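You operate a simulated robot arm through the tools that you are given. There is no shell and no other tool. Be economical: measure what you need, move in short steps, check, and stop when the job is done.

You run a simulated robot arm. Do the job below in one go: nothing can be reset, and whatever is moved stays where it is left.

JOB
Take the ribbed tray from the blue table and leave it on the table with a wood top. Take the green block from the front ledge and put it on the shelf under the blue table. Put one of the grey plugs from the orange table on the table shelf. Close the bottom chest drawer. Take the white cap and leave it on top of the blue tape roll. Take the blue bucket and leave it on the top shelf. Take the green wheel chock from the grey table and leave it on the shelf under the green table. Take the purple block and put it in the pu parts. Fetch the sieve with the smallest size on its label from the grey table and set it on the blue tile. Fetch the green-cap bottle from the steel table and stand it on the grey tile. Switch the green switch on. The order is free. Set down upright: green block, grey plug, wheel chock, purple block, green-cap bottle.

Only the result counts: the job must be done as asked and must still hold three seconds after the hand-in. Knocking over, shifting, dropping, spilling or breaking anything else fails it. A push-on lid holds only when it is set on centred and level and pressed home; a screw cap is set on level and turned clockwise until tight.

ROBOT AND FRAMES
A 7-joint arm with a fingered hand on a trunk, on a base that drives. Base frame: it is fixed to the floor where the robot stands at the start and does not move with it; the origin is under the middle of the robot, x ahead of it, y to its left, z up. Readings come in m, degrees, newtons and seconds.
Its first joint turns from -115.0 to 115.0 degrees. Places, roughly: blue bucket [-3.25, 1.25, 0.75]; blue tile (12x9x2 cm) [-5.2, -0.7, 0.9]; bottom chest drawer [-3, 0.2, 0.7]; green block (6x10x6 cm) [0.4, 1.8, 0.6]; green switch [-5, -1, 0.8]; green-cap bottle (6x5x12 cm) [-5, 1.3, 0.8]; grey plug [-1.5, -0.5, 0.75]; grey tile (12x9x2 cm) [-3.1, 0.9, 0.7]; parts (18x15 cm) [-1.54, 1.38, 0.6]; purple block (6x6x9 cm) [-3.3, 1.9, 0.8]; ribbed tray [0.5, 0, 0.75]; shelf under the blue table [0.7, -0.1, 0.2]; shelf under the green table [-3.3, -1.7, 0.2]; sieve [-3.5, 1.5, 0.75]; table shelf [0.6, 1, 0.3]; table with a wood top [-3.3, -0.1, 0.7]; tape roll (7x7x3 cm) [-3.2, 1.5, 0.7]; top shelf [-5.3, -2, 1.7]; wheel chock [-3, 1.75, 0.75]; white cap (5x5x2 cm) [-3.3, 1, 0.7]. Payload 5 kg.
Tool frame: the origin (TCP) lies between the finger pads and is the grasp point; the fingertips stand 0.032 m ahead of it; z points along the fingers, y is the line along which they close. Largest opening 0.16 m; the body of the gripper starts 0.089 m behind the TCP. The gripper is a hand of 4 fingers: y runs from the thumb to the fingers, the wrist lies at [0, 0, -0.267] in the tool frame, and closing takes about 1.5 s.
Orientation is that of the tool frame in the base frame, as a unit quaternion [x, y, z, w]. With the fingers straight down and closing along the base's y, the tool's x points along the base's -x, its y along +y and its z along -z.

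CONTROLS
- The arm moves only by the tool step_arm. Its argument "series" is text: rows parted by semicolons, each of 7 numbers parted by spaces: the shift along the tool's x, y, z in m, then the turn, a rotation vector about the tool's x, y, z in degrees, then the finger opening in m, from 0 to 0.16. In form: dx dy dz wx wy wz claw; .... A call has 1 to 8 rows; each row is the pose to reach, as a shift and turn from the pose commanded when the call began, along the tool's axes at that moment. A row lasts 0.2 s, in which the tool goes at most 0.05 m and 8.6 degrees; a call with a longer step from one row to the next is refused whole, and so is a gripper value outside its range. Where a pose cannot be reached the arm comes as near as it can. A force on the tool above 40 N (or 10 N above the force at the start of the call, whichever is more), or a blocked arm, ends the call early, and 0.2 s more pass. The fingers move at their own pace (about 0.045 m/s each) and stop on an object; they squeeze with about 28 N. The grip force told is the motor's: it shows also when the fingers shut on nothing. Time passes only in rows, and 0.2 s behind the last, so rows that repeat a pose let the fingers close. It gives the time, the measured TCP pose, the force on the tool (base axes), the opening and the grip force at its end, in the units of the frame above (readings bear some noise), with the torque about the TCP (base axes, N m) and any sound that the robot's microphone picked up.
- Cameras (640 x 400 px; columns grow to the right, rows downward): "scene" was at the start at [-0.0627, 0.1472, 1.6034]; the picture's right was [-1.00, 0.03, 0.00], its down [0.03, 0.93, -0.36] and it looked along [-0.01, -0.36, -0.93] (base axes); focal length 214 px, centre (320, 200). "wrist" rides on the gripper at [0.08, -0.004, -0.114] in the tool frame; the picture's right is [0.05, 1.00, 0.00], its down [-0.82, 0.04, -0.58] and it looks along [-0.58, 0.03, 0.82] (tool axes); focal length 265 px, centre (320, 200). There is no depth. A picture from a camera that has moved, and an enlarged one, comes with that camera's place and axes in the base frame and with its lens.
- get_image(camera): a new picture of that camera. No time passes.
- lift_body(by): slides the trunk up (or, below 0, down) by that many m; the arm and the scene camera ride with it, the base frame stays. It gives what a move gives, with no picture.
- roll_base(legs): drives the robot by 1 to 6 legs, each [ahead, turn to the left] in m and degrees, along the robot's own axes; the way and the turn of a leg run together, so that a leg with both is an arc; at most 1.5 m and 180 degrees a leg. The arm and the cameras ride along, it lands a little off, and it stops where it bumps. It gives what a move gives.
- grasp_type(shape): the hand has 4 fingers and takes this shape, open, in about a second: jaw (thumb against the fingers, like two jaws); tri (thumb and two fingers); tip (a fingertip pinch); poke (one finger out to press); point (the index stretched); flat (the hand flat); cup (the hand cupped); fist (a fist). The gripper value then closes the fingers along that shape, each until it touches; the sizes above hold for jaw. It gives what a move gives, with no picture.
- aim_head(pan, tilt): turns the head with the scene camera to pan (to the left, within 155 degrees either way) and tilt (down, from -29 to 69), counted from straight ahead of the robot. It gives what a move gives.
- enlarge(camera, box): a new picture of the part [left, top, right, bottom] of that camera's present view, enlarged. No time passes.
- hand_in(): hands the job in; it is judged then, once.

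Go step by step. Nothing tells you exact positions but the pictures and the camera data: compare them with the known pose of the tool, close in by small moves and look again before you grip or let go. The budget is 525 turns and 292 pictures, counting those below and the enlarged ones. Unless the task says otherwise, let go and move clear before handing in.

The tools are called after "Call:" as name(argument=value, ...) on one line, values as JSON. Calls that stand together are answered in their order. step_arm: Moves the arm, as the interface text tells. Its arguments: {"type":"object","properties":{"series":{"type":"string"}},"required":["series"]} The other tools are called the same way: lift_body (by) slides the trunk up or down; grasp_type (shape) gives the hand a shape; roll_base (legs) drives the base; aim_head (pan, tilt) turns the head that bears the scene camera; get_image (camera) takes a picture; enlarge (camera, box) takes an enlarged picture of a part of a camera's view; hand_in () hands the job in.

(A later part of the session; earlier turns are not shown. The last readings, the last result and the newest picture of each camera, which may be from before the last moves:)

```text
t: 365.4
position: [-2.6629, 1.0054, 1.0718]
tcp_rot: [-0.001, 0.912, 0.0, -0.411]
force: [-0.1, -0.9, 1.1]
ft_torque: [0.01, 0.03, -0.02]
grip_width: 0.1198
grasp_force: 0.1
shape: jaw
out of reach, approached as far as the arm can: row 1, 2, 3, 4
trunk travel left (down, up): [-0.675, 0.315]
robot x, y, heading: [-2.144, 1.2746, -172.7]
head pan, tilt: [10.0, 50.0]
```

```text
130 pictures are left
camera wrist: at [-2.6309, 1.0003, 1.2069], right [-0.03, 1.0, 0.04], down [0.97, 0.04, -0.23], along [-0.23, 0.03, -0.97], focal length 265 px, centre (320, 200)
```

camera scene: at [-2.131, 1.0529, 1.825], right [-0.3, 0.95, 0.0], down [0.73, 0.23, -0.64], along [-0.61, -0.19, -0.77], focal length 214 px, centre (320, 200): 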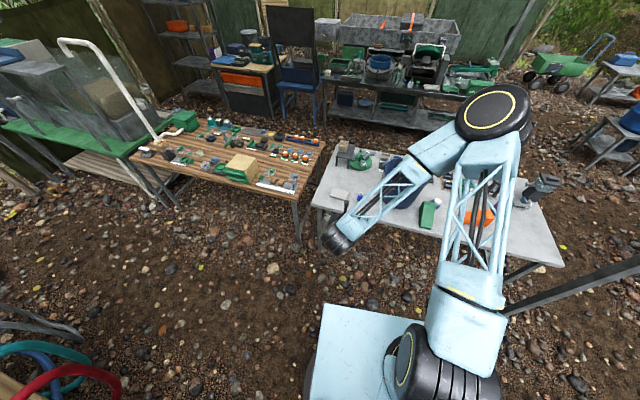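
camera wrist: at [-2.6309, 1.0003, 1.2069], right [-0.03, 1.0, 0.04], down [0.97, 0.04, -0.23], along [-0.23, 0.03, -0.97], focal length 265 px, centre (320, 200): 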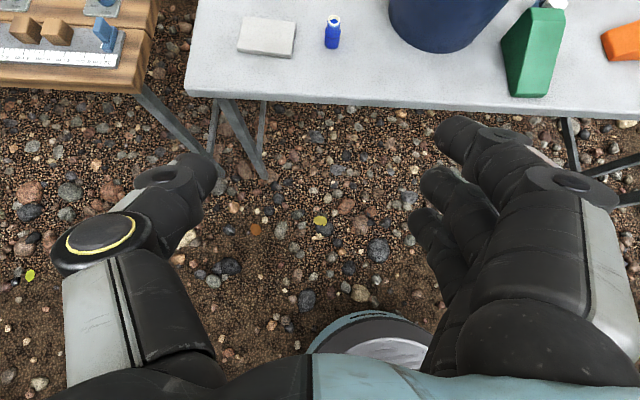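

Call:
step_arm(series="0.01 0.041 0.011 0 0 0 0.12;0.02 0.082 0.022 0 0 0 0.12;0.03 0.124 0.034 0 0 0 0.12;0.04 0.165 0.045 0 0 0 0.12;0.05 0.206 0.056 0 0 0 0.12;0.06 0.248 0.067 0 0 0 0.12;0.07 0.289 0.079 0 0 0 0.12;0.08 0.33 0.09 0 0 0 0.12")

Call:
get_image(camera="scene")

```text
t: 367.2
position: [-2.7836, 1.3382, 1.0722]
tcp_rot: [0.0, 0.912, -0.001, -0.411]
force: [0.0, 0.1, 0.1]
ft_torque: [-0.02, -0.03, 0.04]
grip_width: 0.1197
grasp_force: 0.2
shape: jaw
out of reach, approached as far as the arm can: row 2, 3, 4, 5
trunk travel left (down, up): [-0.675, 0.315]
robot x, y, heading: [-2.1397, 1.2711, -172.5]
head pan, tilt: [10.0, 50.0]
```

```text
129 pictures are left
camera scene: at [-2.1314, 1.0569, 1.8256], right [-0.3, 0.95, 0.0], down [0.73, 0.23, -0.64], along [-0.61, -0.19, -0.77], focal length 214 px, centre (320, 200)
```

scene: 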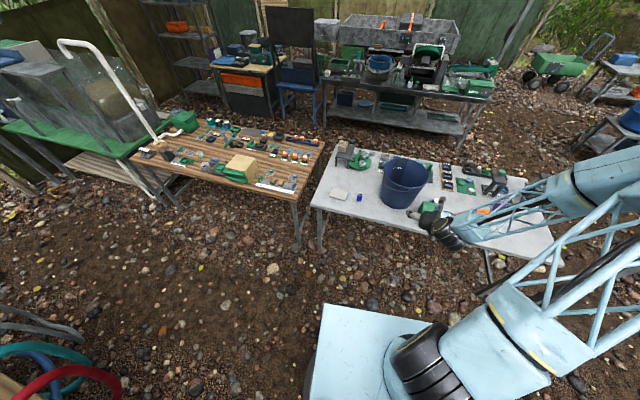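

Call:
step_arm(series="-0.0065 0.019 0.0405 0 0 0 0.12;-0.013 0.037 0.081 0 0 0 0.12;-0.019 0.056 0.1215 0 0 0 0.12;-0.0255 0.075 0.162 0 0 0 0.12;-0.032 0.093 0.2025 0 0 0 0.12;-0.038 0.112 0.243 0 0 0 0.12")

Call:
get_image(camera="wrist")

Call:
get_image(camera="scene")

```text
t: 368.6
position: [-2.9444, 1.4479, 0.8863]
tcp_rot: [0.001, 0.912, 0.001, -0.411]
force: [-0.1, 0.5, 0.1]
ft_torque: [0.01, -0.01, 0.01]
grip_width: 0.1199
grasp_force: 0.0
shape: jaw
trunk travel left (down, up): [-0.675, 0.315]
robot x, y, heading: [-2.1398, 1.2764, -172.7]
head pan, tilt: [10.0, 50.0]
```

```text
128 pictures are left
camera wrist: at [-2.9121, 1.4443, 1.0211], right [-0.03, 1.0, 0.04], down [0.97, 0.04, -0.23], along [-0.23, 0.03, -0.97], focal length 265 px, centre (320, 200)
```

wrist: 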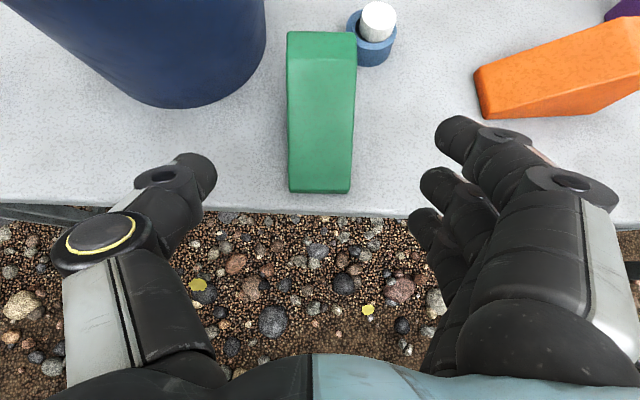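

```text
127 pictures are left
camera scene: at [-2.1325, 1.0563, 1.8255], right [-0.3, 0.95, 0.0], down [0.73, 0.23, -0.64], along [-0.61, -0.19, -0.77], focal length 214 px, centre (320, 200)
```

scene: 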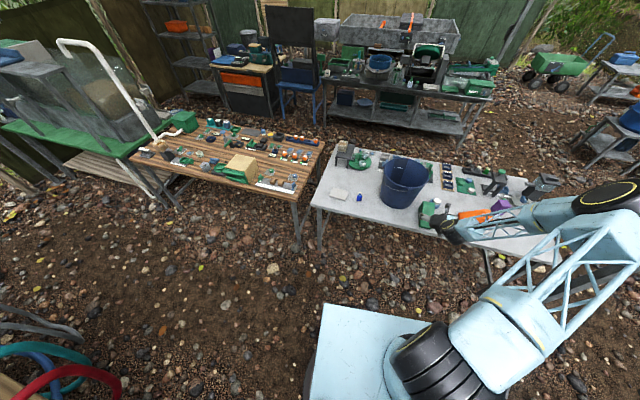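

Call:
step_arm(series="0 0 0.04 0 0 0 0.12;0 0 0.08 0 0 0 0.12;0 0 0.12 0 0 0 0.12;0 0 0.145 0 0 0 0.12")

Call:
get_image(camera="wrist")

```text
t: 369.6
position: [-3.049, 1.4457, 0.7884]
tcp_rot: [0.0, 0.912, 0.0, -0.411]
force: [0.8, 0.0, 0.1]
ft_torque: [0.0, 0.03, -0.02]
grip_width: 0.1198
grasp_force: 0.0
shape: jaw
trunk travel left (down, up): [-0.675, 0.315]
robot x, y, heading: [-2.1447, 1.2758, -172.8]
head pan, tilt: [10.0, 50.0]
```

```text
126 pictures are left
camera wrist: at [-3.0183, 1.4424, 0.9231], right [-0.03, 1.0, 0.04], down [0.97, 0.04, -0.23], along [-0.23, 0.03, -0.97], focal length 265 px, centre (320, 200)
```

wrist: 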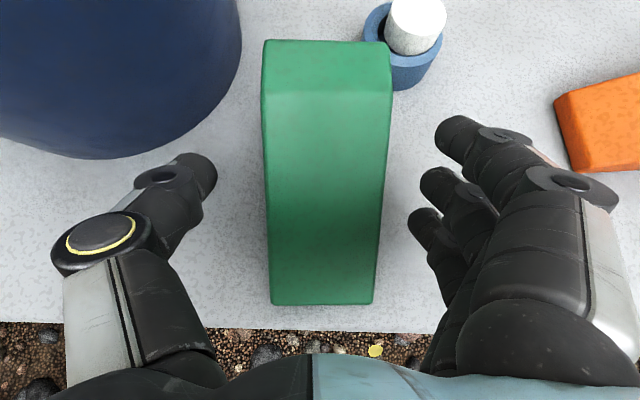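

Call:
step_arm(series="0.008 0 0.009 0 0 0 0.12;0.008 0 0.009 0 0 0 0.1;0.008 0 0.009 0 0 0 0.07;0.008 0 0.009 0 0 0 0.05;0.008 0 0.009 0 0 0 0.05;0.008 0 0.009 0 0 0 0.05;0.008 0 0.009 0 0 0 0.05")

Call:
step_arm(series="0.03 0 -0.0266 0 0 0 0.05;0.06 0 -0.053 0 0 0 0.05;0.09 0 -0.08 0 0 0 0.05;0.12 0 -0.107 0 0 0 0.05")

Call:
get_image(camera="wrist")

```text
t: 371.2
position: [-3.0636, 1.447, 0.7883]
tcp_rot: [0.0, 0.912, 0.0, -0.411]
force: [-0.4, 1.7, 0.8]
ft_torque: [0.01, 0.0, -0.01]
grip_width: 0.0638
grasp_force: 28.2
shape: jaw
trunk travel left (down, up): [-0.675, 0.315]
robot x, y, heading: [-2.1408, 1.2735, -172.6]
head pan, tilt: [10.0, 50.0]
```

```text
t: 372.2
position: [-3.0604, 1.4453, 0.9482]
tcp_rot: [0.0, 0.912, 0.0, -0.411]
force: [1.4, -0.5, -4.6]
ft_torque: [-0.05, -0.04, 0.0]
grip_width: 0.0639
grasp_force: 27.9
shape: jaw
trunk travel left (down, up): [-0.675, 0.315]
robot x, y, heading: [-2.1387, 1.2711, -172.5]
head pan, tilt: [10.0, 50.0]
```

```text
125 pictures are left
camera wrist: at [-3.0286, 1.4418, 1.0834], right [-0.03, 1.0, 0.04], down [0.97, 0.04, -0.23], along [-0.23, 0.03, -0.97], focal length 265 px, centre (320, 200)
```

wrist: 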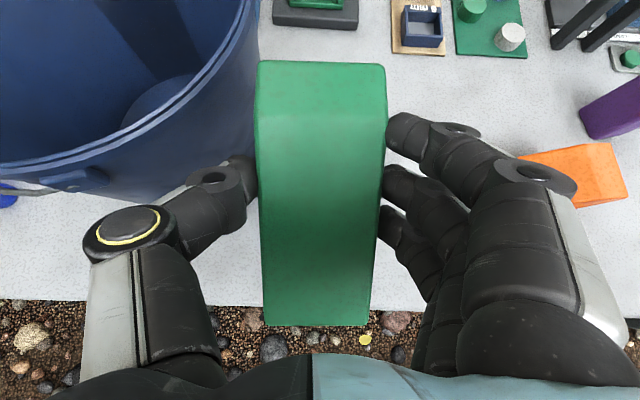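

Chock held level. Raise, turn south and drive along the corridor toward the green table.

Call:
lift_body(by=0.2)

Call:
roll_base(legs=[[0, 83], [1.5, 0], [0.7, 0]])

Call:
aim_head(pan=-50, tilt=35)

Call:
get_image(camera="scene")

```text
t: 374.4
position: [-3.0613, 1.4469, 1.147]
tcp_rot: [0.001, 0.912, 0.001, -0.411]
force: [-0.1, 1.0, -4.2]
ft_torque: [-0.02, -0.09, 0.04]
grip_width: 0.0638
grasp_force: 27.9
shape: jaw
trunk travel left (down, up): [-0.875, 0.115]
robot x, y, heading: [-2.144, 1.2754, -172.9]
head pan, tilt: [10.0, 50.0]
```

```text
t: 389.1
position: [-2.1027, -1.8307, 1.1484]
tcp_rot: [-0.641, 0.649, -0.289, -0.292]
force: [-0.5, 0.2, -3.7]
ft_torque: [0.07, -0.01, 0.01]
grip_width: 0.0635
grasp_force: 27.8
shape: jaw
trunk travel left (down, up): [-0.875, 0.115]
robot x, y, heading: [-1.9218, -0.9155, -83.3]
head pan, tilt: [10.0, 50.0]
stopped in leg 3: the robot was blocked; the commanded pose is now the measured one
```

```text
t: 390.4
position: [-2.104, -1.8319, 1.1479]
tcp_rot: [-0.641, 0.648, -0.289, -0.292]
force: [0.2, 0.2, -3.6]
ft_torque: [0.08, 0.02, 0.0]
grip_width: 0.0633
grasp_force: 27.5
shape: jaw
trunk travel left (down, up): [-0.875, 0.115]
robot x, y, heading: [-1.9227, -0.9126, -83.1]
head pan, tilt: [-50.0, 35.0]
```

```text
124 pictures are left
camera scene: at [-1.7896, -0.8967, 2.0471], right [-0.73, 0.68, 0.0], down [0.39, 0.42, -0.82], along [-0.56, -0.6, -0.57], focal length 214 px, centre (320, 200)
```

scene: 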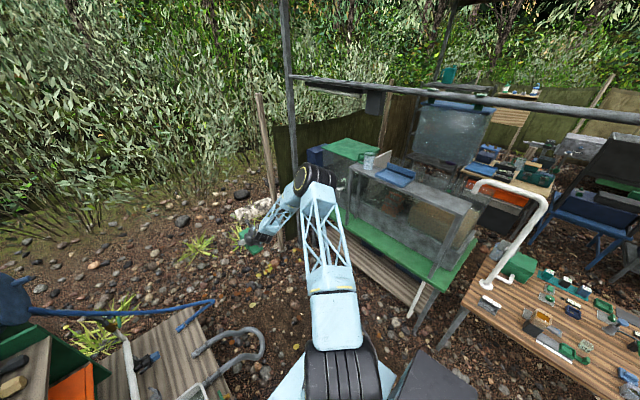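

Call:
enlarge(camera="scene", box=[290, 130, 490, 350])

Call:
roll_base(legs=[[-0.08, 0], [0, -25]])

```text
1.82 times, centred on (390, 240) of scene
camera zoom: at [-1.7896, -0.8967, 2.0471], right [-0.73, 0.68, 0.0], down [0.39, 0.42, -0.82], along [-0.56, -0.6, -0.57], focal length 390 px, centre (193, 127)
```

zoom: 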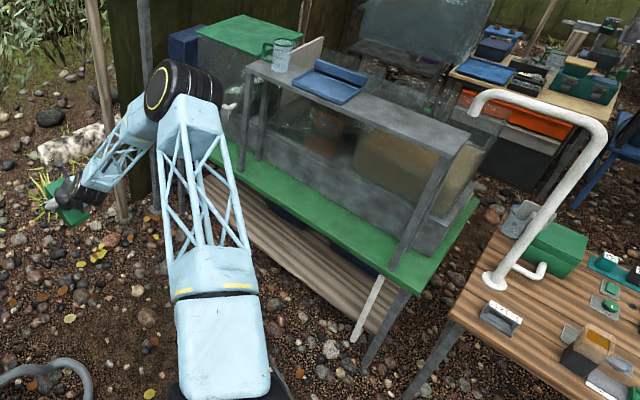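

```text
t: 392.7
position: [-2.4872, -1.5896, 1.1473]
tcp_rot: [-0.485, 0.772, -0.218, -0.347]
force: [-0.5, 0.6, -4.7]
ft_torque: [0.08, -0.08, 0.05]
grip_width: 0.0636
grasp_force: 27.7
shape: jaw
trunk travel left (down, up): [-0.875, 0.115]
robot x, y, heading: [-1.9317, -0.8384, -108.5]
head pan, tilt: [-50.0, 35.0]
```

Call:
step_arm(series="-0.028 -0.008 -0.0315 0 0 0 0.05;-0.056 -0.0165 -0.063 0 0 0 0.05;-0.084 -0.025 -0.094 0 0 0 0.05;-0.111 -0.033 -0.126 0 0 0 0.05;-0.139 -0.041 -0.157 0 0 0 0.05;-0.167 -0.05 -0.189 0 0 0 0.05;-0.195 -0.058 -0.22 0 0 0 0.05")

Call:
get_image(camera="scene")

```text
t: 394.3
position: [-2.3034, -1.351, 1.1449]
tcp_rot: [-0.484, 0.773, -0.219, -0.348]
force: [-0.2, 0.2, -3.2]
ft_torque: [0.05, -0.04, 0.04]
grip_width: 0.0636
grasp_force: 27.8
shape: jaw
trunk travel left (down, up): [-0.875, 0.115]
robot x, y, heading: [-1.933, -0.8385, -108.0]
head pan, tilt: [-50.0, 35.0]
```

```text
122 pictures are left
camera scene: at [-1.8033, -0.8766, 2.0471], right [-0.37, 0.93, 0.0], down [0.53, 0.21, -0.82], along [-0.76, -0.3, -0.57], focal length 214 px, centre (320, 200)
```

scene: 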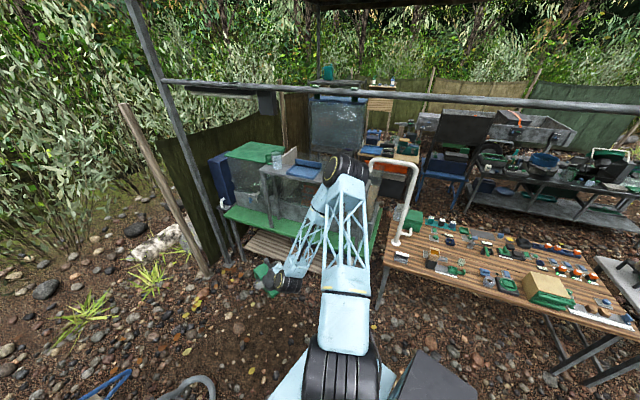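

Call:
lift_body(by=-0.35)

Call:
roll_base(legs=[[0, -4], [0.95, 0], [0, -46]])

Call:
aim_head(pan=-10, tilt=40)

Call:
get_image(camera="scene")

Call:
get_image(camera="wrist")

```text
t: 397.8
position: [-2.304, -1.3502, 0.7947]
tcp_rot: [-0.485, 0.772, -0.219, -0.348]
force: [0.1, 0.1, -4.3]
ft_torque: [0.08, -0.04, 0.02]
grip_width: 0.0632
grasp_force: 27.8
shape: jaw
trunk travel left (down, up): [-0.525, 0.465]
robot x, y, heading: [-1.9311, -0.8357, -108.2]
head pan, tilt: [-50.0, 35.0]
```

```text
t: 405.3
position: [-2.9221, -1.8389, 0.7933]
tcp_rot: [-0.152, 0.901, -0.076, -0.398]
force: [6.0, -11.4, -0.9]
ft_torque: [0.27, 0.17, 0.67]
grip_width: 0.0663
grasp_force: 27.8
shape: jaw
trunk travel left (down, up): [-0.525, 0.465]
robot x, y, heading: [-2.3052, -1.7428, -154.3]
head pan, tilt: [-50.0, 35.0]
stopped in leg 3: the force on the tool passed its limit at 47 N (the readings are from after the stop); the commanded pose is now the measured one
```

```text
t: 406.4
position: [-2.9221, -1.8407, 0.7934]
tcp_rot: [-0.152, 0.901, -0.074, -0.399]
force: [13.7, -18.8, -3.1]
ft_torque: [0.09, 0.1, 1.14]
grip_width: 0.0662
grasp_force: 27.9
shape: jaw
trunk travel left (down, up): [-0.525, 0.465]
robot x, y, heading: [-2.3049, -1.7392, -154.4]
head pan, tilt: [-10.0, 40.0]
```

```text
121 pictures are left
camera scene: at [-2.2428, -1.9239, 1.6893], right [-0.27, 0.96, 0.0], down [0.62, 0.17, -0.77], along [-0.74, -0.21, -0.64], focal length 214 px, centre (320, 200)
```

scene: 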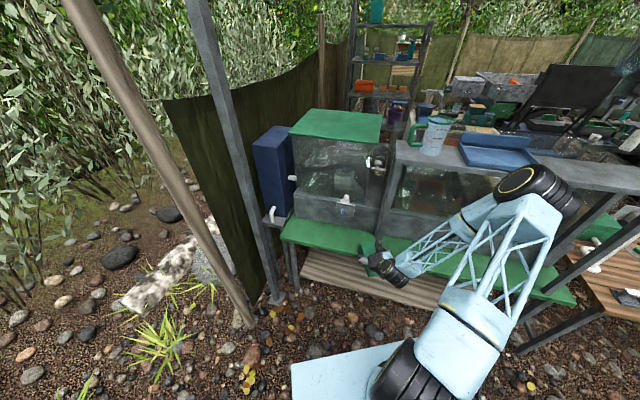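

```text
120 pictures are left
camera wrist: at [-2.8924, -1.8317, 0.9291], right [-0.36, 0.93, 0.03], down [0.91, 0.36, -0.22], along [-0.21, -0.06, -0.98], focal length 265 px, centre (320, 200)
```

wrist: 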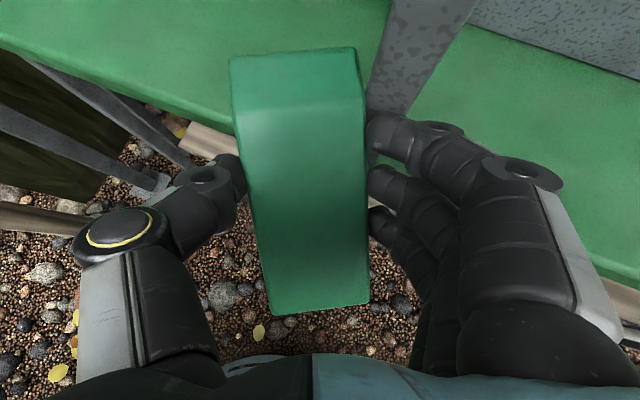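

The chock touched the stand's leg. Turn back a bit and back off.

Call:
roll_base(legs=[[0, 10], [-0.2, 0]])

Call:
get_image(camera="wrist")

Call:
get_image(camera="scene")

```text
t: 408.7
position: [-2.7291, -1.8251, 0.7939]
tcp_rot: [-0.229, 0.885, -0.108, -0.392]
force: [0.2, 0.0, -3.3]
ft_torque: [0.07, -0.06, 0.05]
grip_width: 0.0643
grasp_force: 28.2
shape: jaw
trunk travel left (down, up): [-0.525, 0.465]
robot x, y, heading: [-2.1328, -1.6232, -144.3]
head pan, tilt: [-10.0, 40.0]
```

```text
119 pictures are left
camera wrist: at [-2.7023, -1.8125, 0.9289], right [-0.52, 0.85, 0.03], down [0.83, 0.51, -0.22], along [-0.2, -0.09, -0.98], focal length 265 px, centre (320, 200)
```

wrist: 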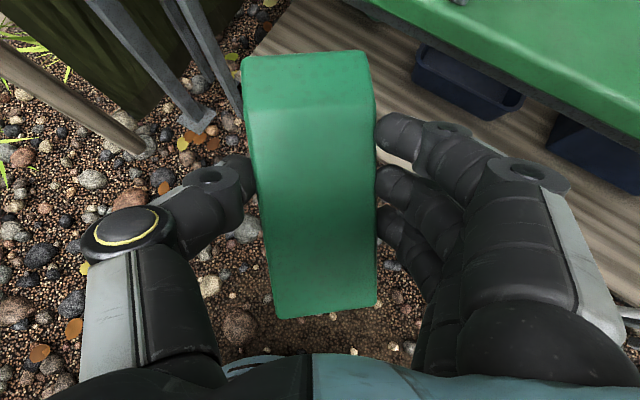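

```text
118 pictures are left
camera scene: at [-2.0468, -1.7891, 1.6896], right [-0.43, 0.9, 0.0], down [0.58, 0.28, -0.77], along [-0.69, -0.33, -0.64], focal length 214 px, centre (320, 200)
```

scene: 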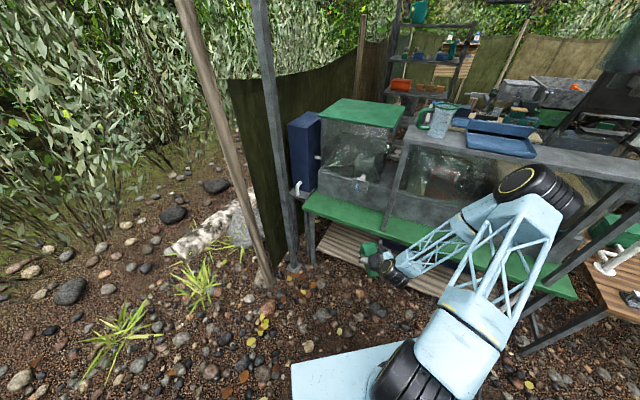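

Bins sit at the back of the shelf (x < −3.33); the front strip is free. Lower the hand in front of the table.

Call:
lift_body(by=-0.4)

Call:
get_image(camera="scene")

```text
t: 412.6
position: [-2.729, -1.8266, 0.3927]
tcp_rot: [-0.23, 0.885, -0.109, -0.391]
force: [-0.3, -0.6, -3.8]
ft_torque: [0.07, -0.09, 0.04]
grip_width: 0.0644
grasp_force: 27.4
shape: jaw
trunk travel left (down, up): [-0.125, 0.865]
robot x, y, heading: [-2.1351, -1.6221, -144.4]
head pan, tilt: [-10.0, 40.0]
```

```text
117 pictures are left
camera scene: at [-2.0469, -1.7892, 1.2896], right [-0.43, 0.9, 0.0], down [0.58, 0.28, -0.77], along [-0.69, -0.33, -0.64], focal length 214 px, centre (320, 200)
```

scene: 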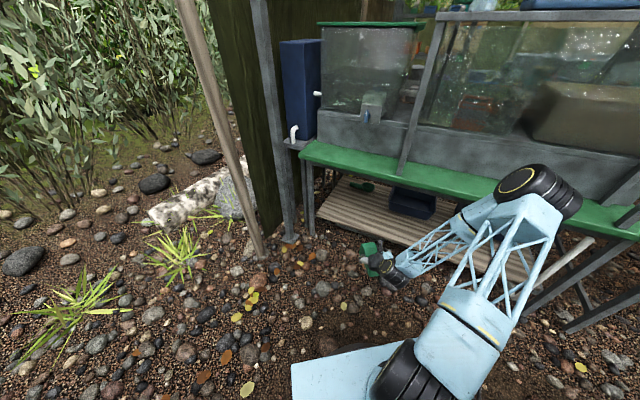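

Call:
lift_body(by=-0.09)

Call:
roll_base(legs=[[0.15, 0]])

Call:
step_arm(series="0 0 0 -6 0 5.3 0.05;0 0 0 -10.5 0 9.3 0.05")

Call:
get_image(camera="wrist")

Call:
get_image(camera="scene")

```text
t: 413.8
position: [-2.7292, -1.8261, 0.3032]
tcp_rot: [-0.23, 0.884, -0.11, -0.392]
force: [0.8, -0.5, -3.4]
ft_torque: [0.06, -0.14, 0.0]
grip_width: 0.0643
grasp_force: 28.1
shape: jaw
trunk travel left (down, up): [-0.035, 0.955]
robot x, y, heading: [-2.1353, -1.6232, -144.3]
head pan, tilt: [-10.0, 40.0]
```

```text
t: 415.2
position: [-2.8517, -1.9162, 0.3038]
tcp_rot: [-0.23, 0.884, -0.109, -0.392]
force: [-1.4, -0.7, -4.4]
ft_torque: [0.08, -0.11, 0.03]
grip_width: 0.0641
grasp_force: 27.8
shape: jaw
trunk travel left (down, up): [-0.035, 0.955]
robot x, y, heading: [-2.2573, -1.7134, -144.0]
head pan, tilt: [-10.0, 40.0]
```

```text
t: 415.8
position: [-2.8521, -1.916, 0.3041]
tcp_rot: [-0.121, 0.906, -0.059, -0.401]
force: [0.9, 0.1, -4.4]
ft_torque: [0.06, -0.09, -0.01]
grip_width: 0.0645
grasp_force: 27.9
shape: jaw
trunk travel left (down, up): [-0.035, 0.955]
robot x, y, heading: [-2.2586, -1.71, -144.1]
head pan, tilt: [-10.0, 40.0]
```

```text
116 pictures are left
camera wrist: at [-2.8218, -1.9098, 0.4393], right [-0.3, 0.95, 0.03], down [0.93, 0.3, -0.22], along [-0.21, -0.04, -0.98], focal length 265 px, centre (320, 200)
```

wrist: 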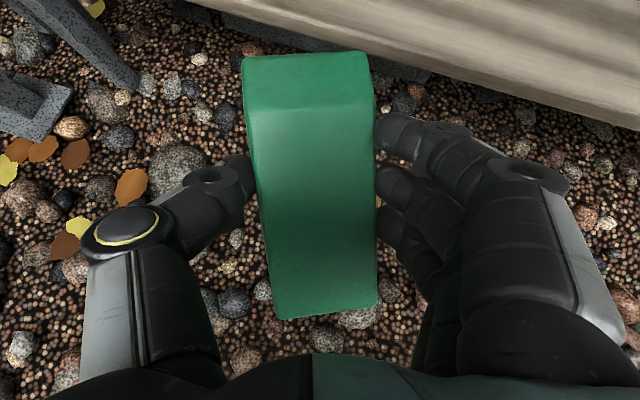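

```text
115 pictures are left
camera scene: at [-2.1689, -1.8773, 1.1996], right [-0.44, 0.9, 0.0], down [0.58, 0.28, -0.77], along [-0.69, -0.33, -0.64], focal length 214 px, centre (320, 200)
```

scene: 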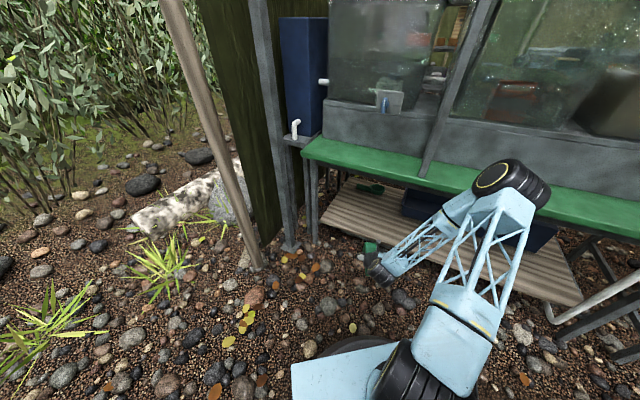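

Call:
step_arm(series="0.028 0.009 0.0316 0 0 0 0.05;0.056 0.018 0.063 0 0 0 0.05;0.084 0.027 0.095 0 0 0 0.05;0.112 0.0355 0.1265 0 0 0 0.05;0.14 0.044 0.158 0 0 0 0.05")

Call:
get_image(camera="wrist")

Call:
get_image(camera="scene")

```text
t: 417.0
position: [-3.0675, -1.9324, 0.3016]
tcp_rot: [-0.121, 0.906, -0.059, -0.4]
force: [-0.2, -0.6, -3.4]
ft_torque: [0.02, -0.09, 0.04]
grip_width: 0.0643
grasp_force: 27.8
shape: jaw
trunk travel left (down, up): [-0.035, 0.955]
robot x, y, heading: [-2.2589, -1.7092, -144.6]
head pan, tilt: [-10.0, 40.0]
```

```text
114 pictures are left
camera wrist: at [-3.0381, -1.9261, 0.4368], right [-0.3, 0.95, 0.03], down [0.93, 0.3, -0.21], along [-0.21, -0.04, -0.98], focal length 265 px, centre (320, 200)
```

wrist: 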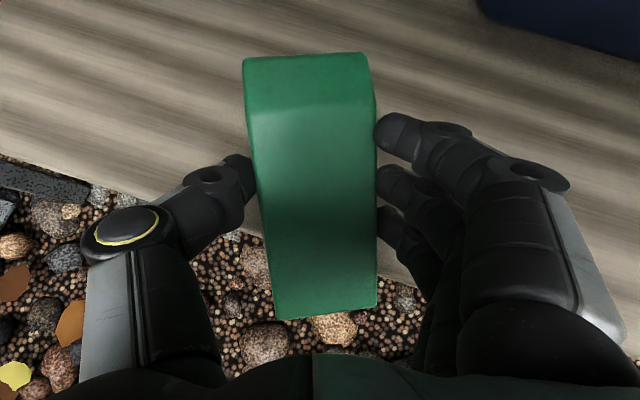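

```text
113 pictures are left
camera scene: at [-2.169, -1.8775, 1.1995], right [-0.44, 0.9, 0.0], down [0.58, 0.28, -0.77], along [-0.69, -0.34, -0.64], focal length 214 px, centre (320, 200)
```

scene: 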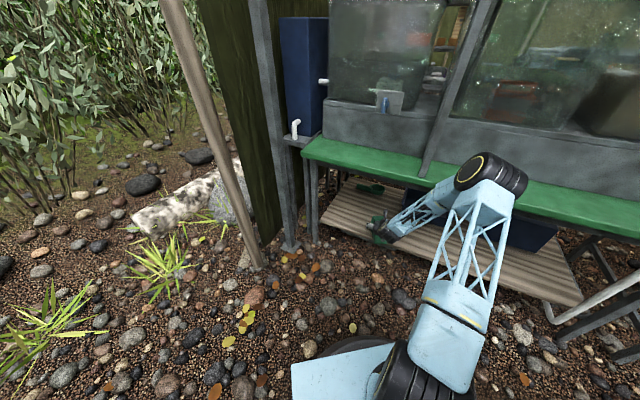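

Call:
step_arm(series="0.014 0.0045 0.016 0 0 0 0.05;0.028 0.009 0.0316 0 0 0 0.05")

Call:
enlarge(camera="scene", box=[340, 130, 560, 270])

```text
t: 417.6
position: [-3.1088, -1.9366, 0.2997]
tcp_rot: [-0.121, 0.907, -0.059, -0.4]
force: [0.0, -0.6, -3.5]
ft_torque: [0.02, -0.12, 0.01]
grip_width: 0.0641
grasp_force: 28.5
shape: jaw
trunk travel left (down, up): [-0.035, 0.955]
robot x, y, heading: [-2.2604, -1.7095, -143.9]
head pan, tilt: [-10.0, 40.0]
```

```text
2.86 times, centred on (450, 200) of scene
camera zoom: at [-2.1691, -1.8775, 1.1996], right [-0.44, 0.9, 0.0], down [0.58, 0.28, -0.77], along [-0.69, -0.34, -0.64], focal length 613 px, centre (-51, 200)
```

zoom: 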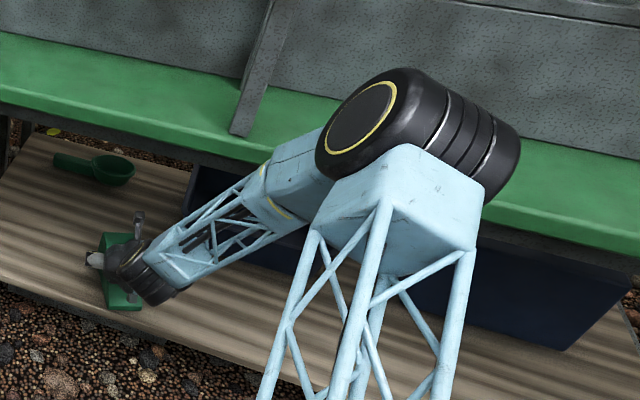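

Call:
step_arm(series="0.014 0.0045 0.016 0 0 0 0.05;0.028 0.009 0.0316 0 0 0 0.05;0.036 0.0115 0.0405 0 0 0 0.05")

Call:
enlarge(camera="scene", box=[340, 130, 560, 270])

Call:
get_image(camera="wrist")

```text
t: 418.4
position: [-3.1663, -1.9368, 0.2993]
tcp_rot: [-0.122, 0.906, -0.059, -0.401]
force: [-0.4, 0.0, -3.9]
ft_torque: [0.05, -0.11, -0.02]
grip_width: 0.0639
grasp_force: 27.9
shape: jaw
trunk travel left (down, up): [-0.035, 0.955]
robot x, y, heading: [-2.2598, -1.7091, -144.1]
head pan, tilt: [-10.0, 40.0]
```

```text
2.86 times, centred on (450, 200) of scene
camera zoom: at [-2.169, -1.8775, 1.1996], right [-0.44, 0.9, 0.0], down [0.58, 0.28, -0.77], along [-0.69, -0.34, -0.64], focal length 613 px, centre (-51, 200)
```

zoom: 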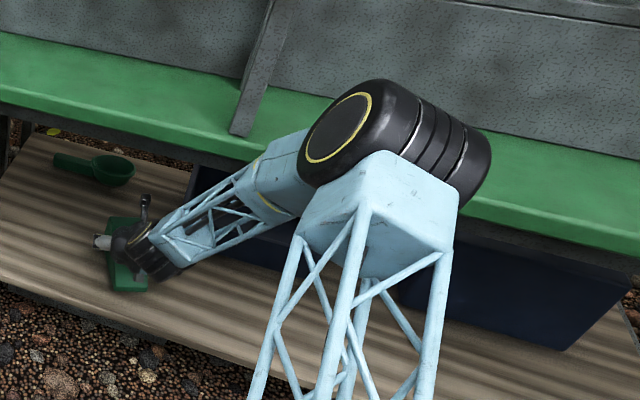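

```text
110 pictures are left
camera wrist: at [-3.1366, -1.9305, 0.4352], right [-0.3, 0.95, 0.03], down [0.93, 0.3, -0.22], along [-0.21, -0.04, -0.98], focal length 265 px, centre (320, 200)
```

wrist: 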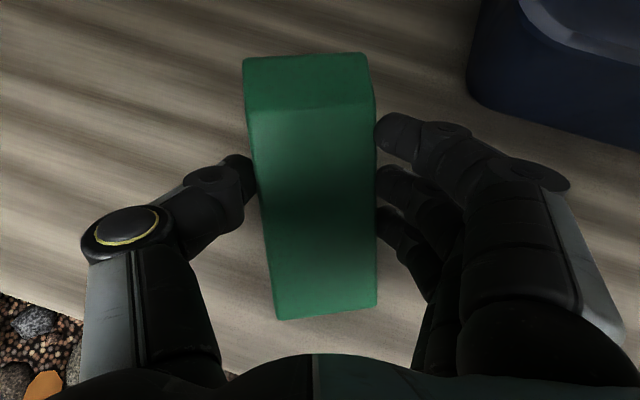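

Chock is over the shelf entirely. Lower it.

Call:
step_arm(series="-0.011 0 0.01 0 0 0 0.05;-0.019 0 0.0166 0 0 0 0.05;-0.0225 0 0.02 0 0 0 0.05;-0.026 0 0.023 0 0 0 0.05;-0.03 0 0.0265 0 0 0 0.05")

```text
t: 418.9
position: [-3.1692, -1.9375, 0.2893]
tcp_rot: [-0.123, 0.904, -0.059, -0.406]
force: [1.5, -1.1, 9.0]
ft_torque: [0.1, 0.16, -0.03]
grip_width: 0.0652
grasp_force: 27.6
shape: jaw
trunk travel left (down, up): [-0.035, 0.955]
robot x, y, heading: [-2.2602, -1.7104, -143.9]
head pan, tilt: [-10.0, 40.0]
stopped in row 2: the force on the tool passed its limit at 44 N (the readings are from after the stop); the commanded pose is now the measured one
```

Call:
step_arm(series="-0.003 0 0.0027 0 0 0 0.05;-0.005 0 0.0044 0 0 0 0.05")

Call:
enlarge(camera="scene", box=[340, 190, 440, 260])

```text
t: 419.5
position: [-3.1722, -1.941, 0.2877]
tcp_rot: [-0.122, 0.901, -0.059, -0.412]
force: [1.2, -0.4, 9.1]
ft_torque: [0.05, 0.12, -0.02]
grip_width: 0.0651
grasp_force: 28.3
shape: jaw
trunk travel left (down, up): [-0.035, 0.955]
robot x, y, heading: [-2.2584, -1.7094, -144.0]
head pan, tilt: [-10.0, 40.0]
stopped in row 2: the force on the tool passed its limit at 45 N (the readings are from after the stop); the commanded pose is now the measured one
```

```text
5.71 times, centred on (390, 225) of scene
camera zoom: at [-2.1683, -1.8778, 1.1995], right [-0.44, 0.9, 0.0], down [0.58, 0.28, -0.77], along [-0.69, -0.34, -0.64], focal length 1226 px, centre (-80, 57)
```

zoom: 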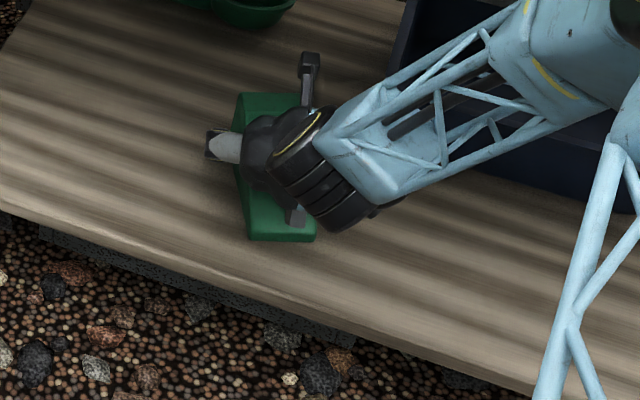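

Chock rests on the shelf. Open gently.

Call:
step_arm(series="0.001 0 -0.001 0 0 0 0.07;0.001 0 -0.001 0 0 0 0.085;0.001 0 -0.001 0 0 0 0.1;0.001 0 -0.001 0 0 0 0.11;0.001 0 -0.001 0 0 0 0.11")

Call:
get_image(camera="wrist")

```text
t: 420.7
position: [-3.1724, -1.9397, 0.2887]
tcp_rot: [-0.121, 0.902, -0.058, -0.41]
force: [-0.9, 0.2, 0.7]
ft_torque: [0.01, 0.0, 0.0]
grip_width: 0.1094
grasp_force: 0.1
shape: jaw
trunk travel left (down, up): [-0.035, 0.955]
robot x, y, heading: [-2.2609, -1.7108, -144.0]
head pan, tilt: [-10.0, 40.0]
```

```text
108 pictures are left
camera wrist: at [-3.1396, -1.9334, 0.4235], right [-0.3, 0.95, 0.03], down [0.92, 0.3, -0.24], along [-0.23, -0.04, -0.97], focal length 265 px, centre (320, 200)
```

wrist: 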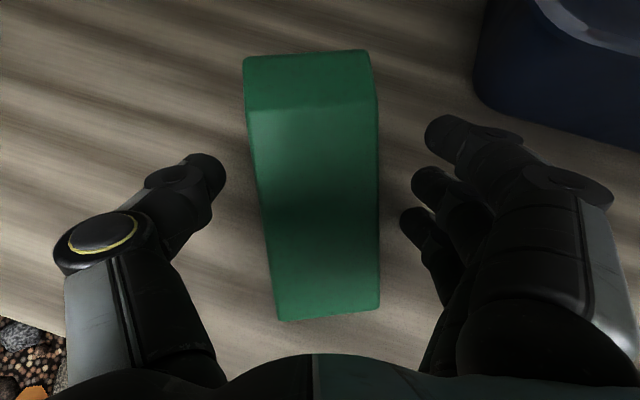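

Call:
step_arm(series="0.03 0 -0.027 0 0 0 0.11;0.06 0 -0.053 0 0 0 0.11;0.033 -0.011 -0.084 0 0 0 0.11;0.006 -0.022 -0.115 0 0 0 0.11;-0.021 -0.033 -0.146 0 0 0 0.11;-0.048 -0.044 -0.177 0 0 0 0.11;-0.075 -0.055 -0.208 0 0 0 0.11;-0.102 -0.066 -0.239 0 0 0 0.11")

Call:
step_arm(series="-0.027 -0.011 -0.031 0 0 0 0.05;-0.054 -0.022 -0.062 0 0 0 0.02;-0.08 -0.033 -0.093 0 0 0 0")

Call:
get_image(camera="scene")

```text
t: 422.5
position: [-2.9167, -1.9395, 0.3711]
tcp_rot: [-0.122, 0.902, -0.059, -0.41]
force: [0.1, 0.5, 0.0]
ft_torque: [0.03, 0.02, 0.01]
grip_width: 0.1094
grasp_force: 0.0
shape: jaw
trunk travel left (down, up): [-0.035, 0.955]
robot x, y, heading: [-2.2605, -1.7119, -144.2]
head pan, tilt: [-10.0, 40.0]
```

```text
t: 423.3
position: [-2.7992, -1.9415, 0.3654]
tcp_rot: [-0.121, 0.902, -0.058, -0.41]
force: [0.4, 0.5, 0.3]
ft_torque: [0.0, -0.05, 0.0]
grip_width: 0.0442
grasp_force: 0.1
shape: jaw
out of reach, approached as far as the arm can: row 3
trunk travel left (down, up): [-0.035, 0.955]
robot x, y, heading: [-2.2598, -1.7111, -144.0]
head pan, tilt: [-10.0, 40.0]
```

```text
107 pictures are left
camera scene: at [-2.1683, -1.8772, 1.1995], right [-0.44, 0.9, 0.0], down [0.58, 0.28, -0.77], along [-0.69, -0.34, -0.64], focal length 214 px, centre (320, 200)
```

scene: 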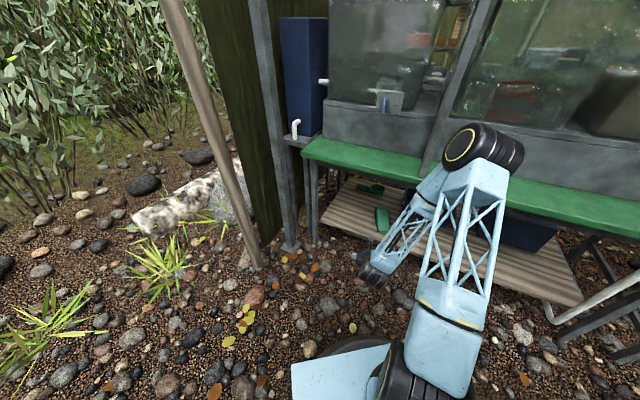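

The chock is on the shelf. Back away, raise a little, and head north around to the inner side of the tables.

Call:
roll_base(legs=[[-0.1, 0]])

Call:
lift_body(by=0.4)

Call:
roll_base(legs=[[0, -118], [1.5, 0], [1.0, 0]])

```text
t: 424.4
position: [-2.7202, -1.8823, 0.3654]
tcp_rot: [-0.121, 0.902, -0.058, -0.41]
force: [-0.5, -0.5, -0.4]
ft_torque: [0.01, 0.0, 0.03]
grip_width: 0.0001
grasp_force: 28.0
shape: jaw
trunk travel left (down, up): [-0.035, 0.955]
robot x, y, heading: [-2.1771, -1.6515, -144.2]
head pan, tilt: [-10.0, 40.0]
```

```text
t: 428.2
position: [-2.7196, -1.8811, 0.7648]
tcp_rot: [-0.12, 0.902, -0.058, -0.41]
force: [-1.1, -0.1, 0.4]
ft_torque: [0.0, -0.02, -0.02]
grip_width: 0.0
grasp_force: 27.9
shape: jaw
trunk travel left (down, up): [-0.435, 0.555]
robot x, y, heading: [-2.1807, -1.6525, -143.8]
head pan, tilt: [-10.0, 40.0]
```

```text
t: 445.7
position: [-2.3131, 1.4059, 0.7649]
tcp_rot: [0.729, 0.545, 0.33, -0.25]
force: [0.1, 0.3, -0.5]
ft_torque: [0.01, -0.03, 0.0]
grip_width: 0.0
grasp_force: 27.8
shape: jaw
trunk travel left (down, up): [-0.435, 0.555]
robot x, y, heading: [-2.405, 0.8226, 94.0]
head pan, tilt: [-10.0, 40.0]
```

Call:
roll_base(legs=[[0, -4], [1.2, 0], [0.85, 0], [0, 90]])

Call:
aim_head(pan=30, tilt=30)

Call:
get_image(camera="scene")

```text
t: 460.4
position: [-2.9647, 3.0086, 0.7658]
tcp_rot: [0.165, 0.895, 0.072, -0.407]
force: [0.0, 0.2, 0.1]
ft_torque: [0.02, 0.03, -0.02]
grip_width: 0.0
grasp_force: 27.6
shape: jaw
trunk travel left (down, up): [-0.435, 0.555]
robot x, y, heading: [-2.3921, 2.8709, 179.7]
head pan, tilt: [-10.0, 40.0]
```

```text
t: 461.4
position: [-2.9652, 3.0098, 0.7662]
tcp_rot: [0.165, 0.895, 0.071, -0.407]
force: [-0.2, -0.2, 0.7]
ft_torque: [0.01, 0.01, 0.01]
grip_width: 0.0
grasp_force: 28.1
shape: jaw
trunk travel left (down, up): [-0.435, 0.555]
robot x, y, heading: [-2.3901, 2.8729, 179.8]
head pan, tilt: [30.0, 30.0]
```

```text
106 pictures are left
camera scene: at [-2.4118, 2.6262, 1.6149], right [-0.5, 0.87, 0.0], down [0.43, 0.25, -0.87], along [-0.75, -0.43, -0.5], focal length 214 px, centre (320, 200)
```

scene: 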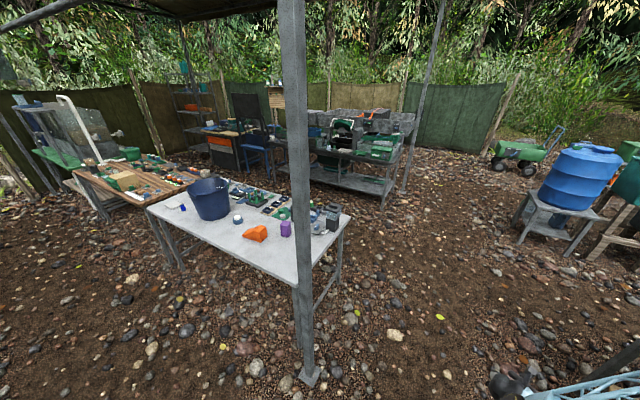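

The way in is clear. I'll drive round to the inner side of the grey table, raising the hand first.

Call:
roll_base(legs=[[1.4, 0], [0, 80], [1.5, 0]])

Call:
lift_body(by=0.3)

Call:
roll_base(legs=[[0, 122]])

Call:
aim_head(pan=-25, tilt=45)

Call:
get_image(camera="scene")

```text
t: 475.1
position: [-4.1257, 1.7785, 0.7649]
tcp_rot: [-0.444, 0.794, -0.205, -0.361]
force: [0.5, -0.6, 1.0]
ft_torque: [-0.01, -0.07, 0.02]
grip_width: 0.0
grasp_force: 28.3
shape: jaw
trunk travel left (down, up): [-0.435, 0.555]
robot x, y, heading: [-3.888, 2.3231, -101.0]
head pan, tilt: [30.0, 30.0]
stopped in leg 3: the robot was blocked; the commanded pose is now the measured one
```

```text
t: 478.1
position: [-4.1259, 1.7787, 1.0656]
tcp_rot: [-0.445, 0.794, -0.206, -0.36]
force: [0.1, -0.6, 0.7]
ft_torque: [0.03, 0.02, 0.03]
grip_width: 0.0
grasp_force: 27.6
shape: jaw
trunk travel left (down, up): [-0.735, 0.255]
robot x, y, heading: [-3.8901, 2.3178, -100.8]
head pan, tilt: [30.0, 30.0]
```

```text
t: 483.9
position: [-3.3074, 2.4121, 1.0646]
tcp_rot: [0.91, 0.008, 0.414, -0.007]
force: [-0.3, 0.5, 0.4]
ft_torque: [-0.02, 0.01, -0.02]
grip_width: 0.0
grasp_force: 28.2
shape: jaw
trunk travel left (down, up): [-0.735, 0.255]
robot x, y, heading: [-3.8892, 2.3192, 21.5]
head pan, tilt: [30.0, 30.0]
```

```text
t: 485.1
position: [-3.3062, 2.412, 1.0661]
tcp_rot: [0.91, 0.008, 0.414, -0.006]
force: [0.0, -0.3, 0.1]
ft_torque: [0.0, -0.01, 0.02]
grip_width: 0.0
grasp_force: 27.4
shape: jaw
trunk travel left (down, up): [-0.735, 0.255]
robot x, y, heading: [-3.8884, 2.3217, 21.9]
head pan, tilt: [-25.0, 45.0]
```

```text
105 pictures are left
camera scene: at [-3.9407, 2.4809, 1.8923], right [-0.06, -1.0, 0.0], down [-0.71, 0.04, -0.71], along [0.71, -0.04, -0.71], focal length 214 px, centre (320, 200)
```

scene: 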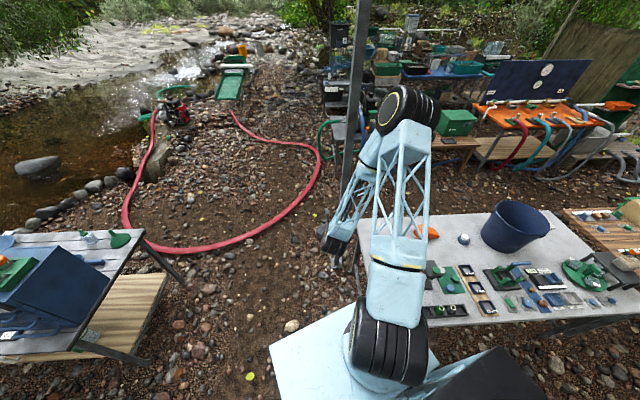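

Call:
enlarge(camera="scene", box=[410, 190, 640, 330])

```text
2.78 times, centred on (525, 260) of scene
camera zoom: at [-3.9407, 2.4809, 1.8923], right [-0.06, -1.0, 0.0], down [-0.71, 0.04, -0.71], along [0.71, -0.04, -0.71], focal length 597 px, centre (-250, 33)
```

zoom: 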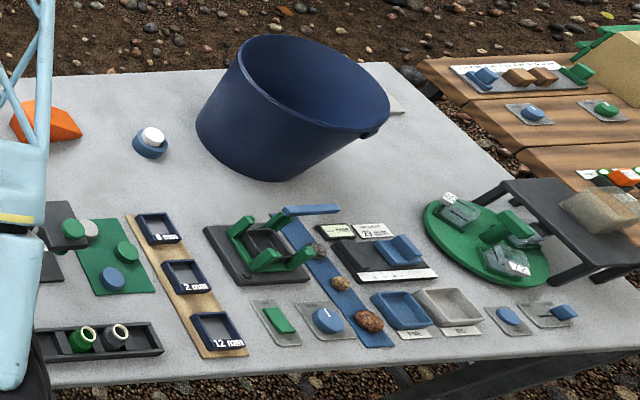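

The sieve labels read 8 mm, 2 mm and 12 mm — the middle one (2 mm) is smallest. Reposition for the bucket from this inner side.

Call:
roll_base(legs=[[-0.27, 0], [0, -112], [0.9, 0], [0, 112]])

Call:
get_image(camera="scene")

Call:
get_image(camera="wrist")

```text
t: 501.3
position: [-3.5844, 1.4242, 1.0649]
tcp_rot: [0.91, 0.015, 0.415, -0.01]
force: [0.7, 0.4, 0.7]
ft_torque: [-0.01, 0.01, 0.01]
grip_width: 0.0
grasp_force: 28.2
shape: jaw
trunk travel left (down, up): [-0.735, 0.255]
robot x, y, heading: [-4.1655, 1.3237, 22.6]
head pan, tilt: [-25.0, 45.0]
```

```text
103 pictures are left
camera scene: at [-4.2184, 1.4848, 1.8923], right [-0.04, -1.0, 0.0], down [-0.71, 0.03, -0.71], along [0.71, -0.03, -0.71], focal length 214 px, centre (320, 200)
```

scene: 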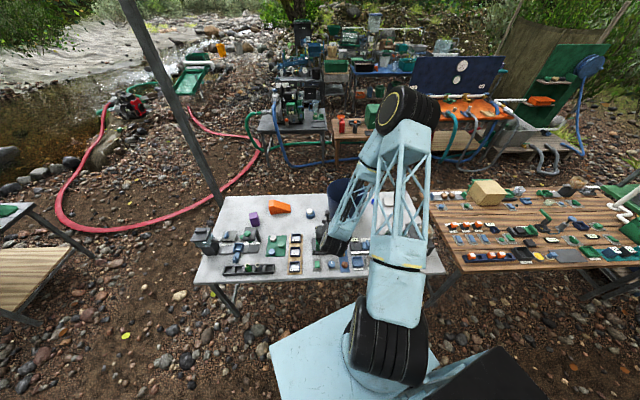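

```text
102 pictures are left
camera wrist: at [-3.6176, 1.4282, 1.2002], right [0.07, -1.0, 0.03], down [-0.97, -0.08, -0.24], along [0.24, -0.02, -0.97], focal length 265 px, centre (320, 200)
```

wrist: 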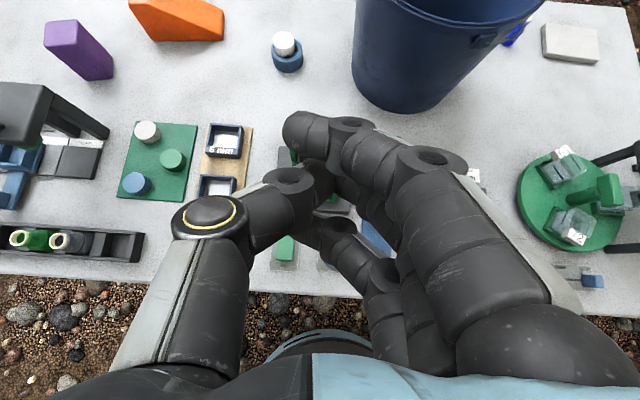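

I'll pinch the bucket's north rim (≈(−3.19, 1.384, 0.94)) with the pitched hand. Move closer and above it.

Call:
roll_base(legs=[[0.12, 0]])

Call:
step_arm(series="0.0267 0.0135 0.0303 0 0 0 0.03;0.0534 0.027 0.0606 0 0 0 0.06;0.08 0.0405 0.091 0 0 0 0.09;0.107 0.054 0.121 0 0 0 0.09;0.1336 0.0675 0.1514 0 0 0 0.09;0.16 0.081 0.182 0 0 0 0.09;0.187 0.0945 0.212 0 0 0 0.09")

Call:
get_image(camera="wrist")

```text
t: 502.6
position: [-3.4675, 1.4725, 1.0646]
tcp_rot: [0.91, 0.015, 0.414, -0.01]
force: [0.6, 0.6, -0.1]
ft_torque: [0.0, 0.05, 0.02]
grip_width: 0.0
grasp_force: 28.2
shape: jaw
trunk travel left (down, up): [-0.735, 0.255]
robot x, y, heading: [-4.0515, 1.3676, 22.3]
head pan, tilt: [-25.0, 45.0]
```

```text
t: 504.2
position: [-3.1851, 1.3868, 1.0619]
tcp_rot: [0.91, 0.015, 0.414, -0.01]
force: [0.5, 0.0, -0.3]
ft_torque: [0.0, 0.04, -0.01]
grip_width: 0.0891
grasp_force: 0.1
shape: jaw
trunk travel left (down, up): [-0.735, 0.255]
robot x, y, heading: [-4.0517, 1.3738, 22.7]
head pan, tilt: [-25.0, 45.0]
```

```text
101 pictures are left
camera wrist: at [-3.2185, 1.3887, 1.1982], right [0.07, -1.0, 0.03], down [-0.97, -0.07, -0.24], along [0.24, -0.02, -0.97], focal length 265 px, centre (320, 200)
```

wrist: 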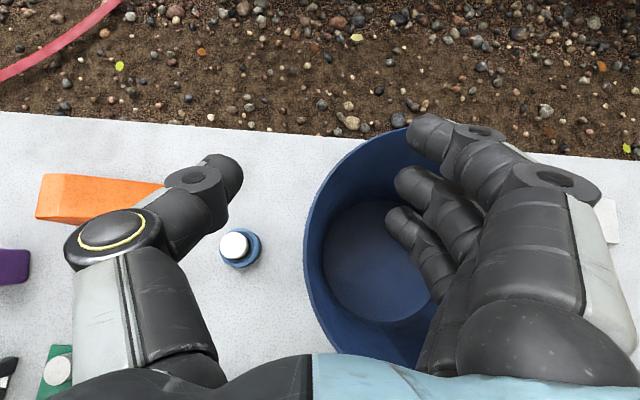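

Call:
step_arm(series="-0.037 -0.005 0.033 0 0 0 0.09;-0.075 -0.005 0.066 0 0 0 0.09;-0.105 -0.005 0.093 0 0 0 0.09;-0.12 -0.005 0.106 0 0 0 0.09")

Call:
get_image(camera="wrist")

```text
refused: row 2 steps farther than a row can; nothing moved
```

```text
100 pictures are left
camera wrist: at [-3.2185, 1.3887, 1.1982], right [0.07, -1.0, 0.03], down [-0.97, -0.07, -0.24], along [0.24, -0.02, -0.97], focal length 265 px, centre (320, 200)
```

wrist: 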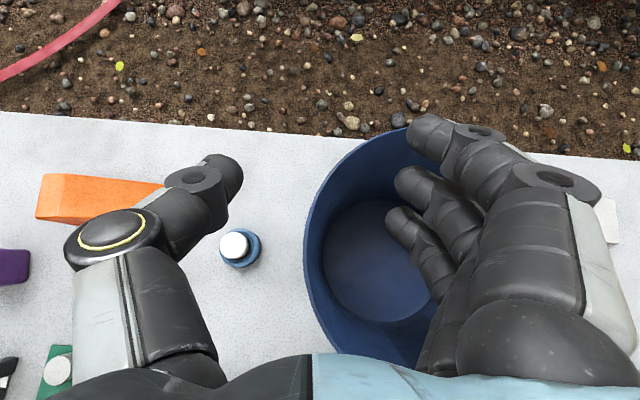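

Call:
step_arm(series="-0.03 -0.005 0.0266 0 0 0 0.09;-0.06 -0.005 0.053 0 0 0 0.09;-0.09 -0.005 0.08 0 0 0 0.09;-0.11 -0.005 0.098 0 0 0 0.09")

Call:
step_arm(series="0 0 0 0 0 0 0.06;0 0 0 0 0 0 0.03;0 0 0 0 0 0 0;0 0 0 0 0 0 0;0 0 0 0 0 0 0;0 0 0 0 0 0 0")

Call:
get_image(camera="wrist")

```text
t: 505.2
position: [-3.1826, 1.3926, 0.919]
tcp_rot: [0.909, 0.014, 0.416, -0.009]
force: [0.5, -1.9, 4.6]
ft_torque: [-0.11, 0.45, 0.18]
grip_width: 0.0892
grasp_force: 0.1
shape: jaw
trunk travel left (down, up): [-0.735, 0.255]
robot x, y, heading: [-4.0533, 1.3691, 22.4]
head pan, tilt: [-25.0, 45.0]
```

```text
t: 506.6
position: [-3.1829, 1.3934, 0.9176]
tcp_rot: [0.91, 0.014, 0.415, -0.009]
force: [0.5, -0.7, 2.6]
ft_torque: [0.21, 0.17, 0.08]
grip_width: 0.0057
grasp_force: 24.2
shape: jaw
trunk travel left (down, up): [-0.735, 0.255]
robot x, y, heading: [-4.0541, 1.3693, 22.6]
head pan, tilt: [-25.0, 45.0]
```

```text
99 pictures are left
camera wrist: at [-3.2156, 1.3961, 1.0528], right [0.07, -1.0, 0.03], down [-0.97, -0.07, -0.24], along [0.24, -0.02, -0.97], focal length 265 px, centre (320, 200)
```

wrist: 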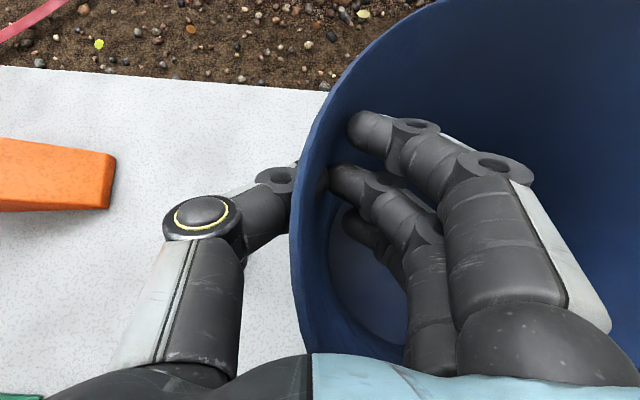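

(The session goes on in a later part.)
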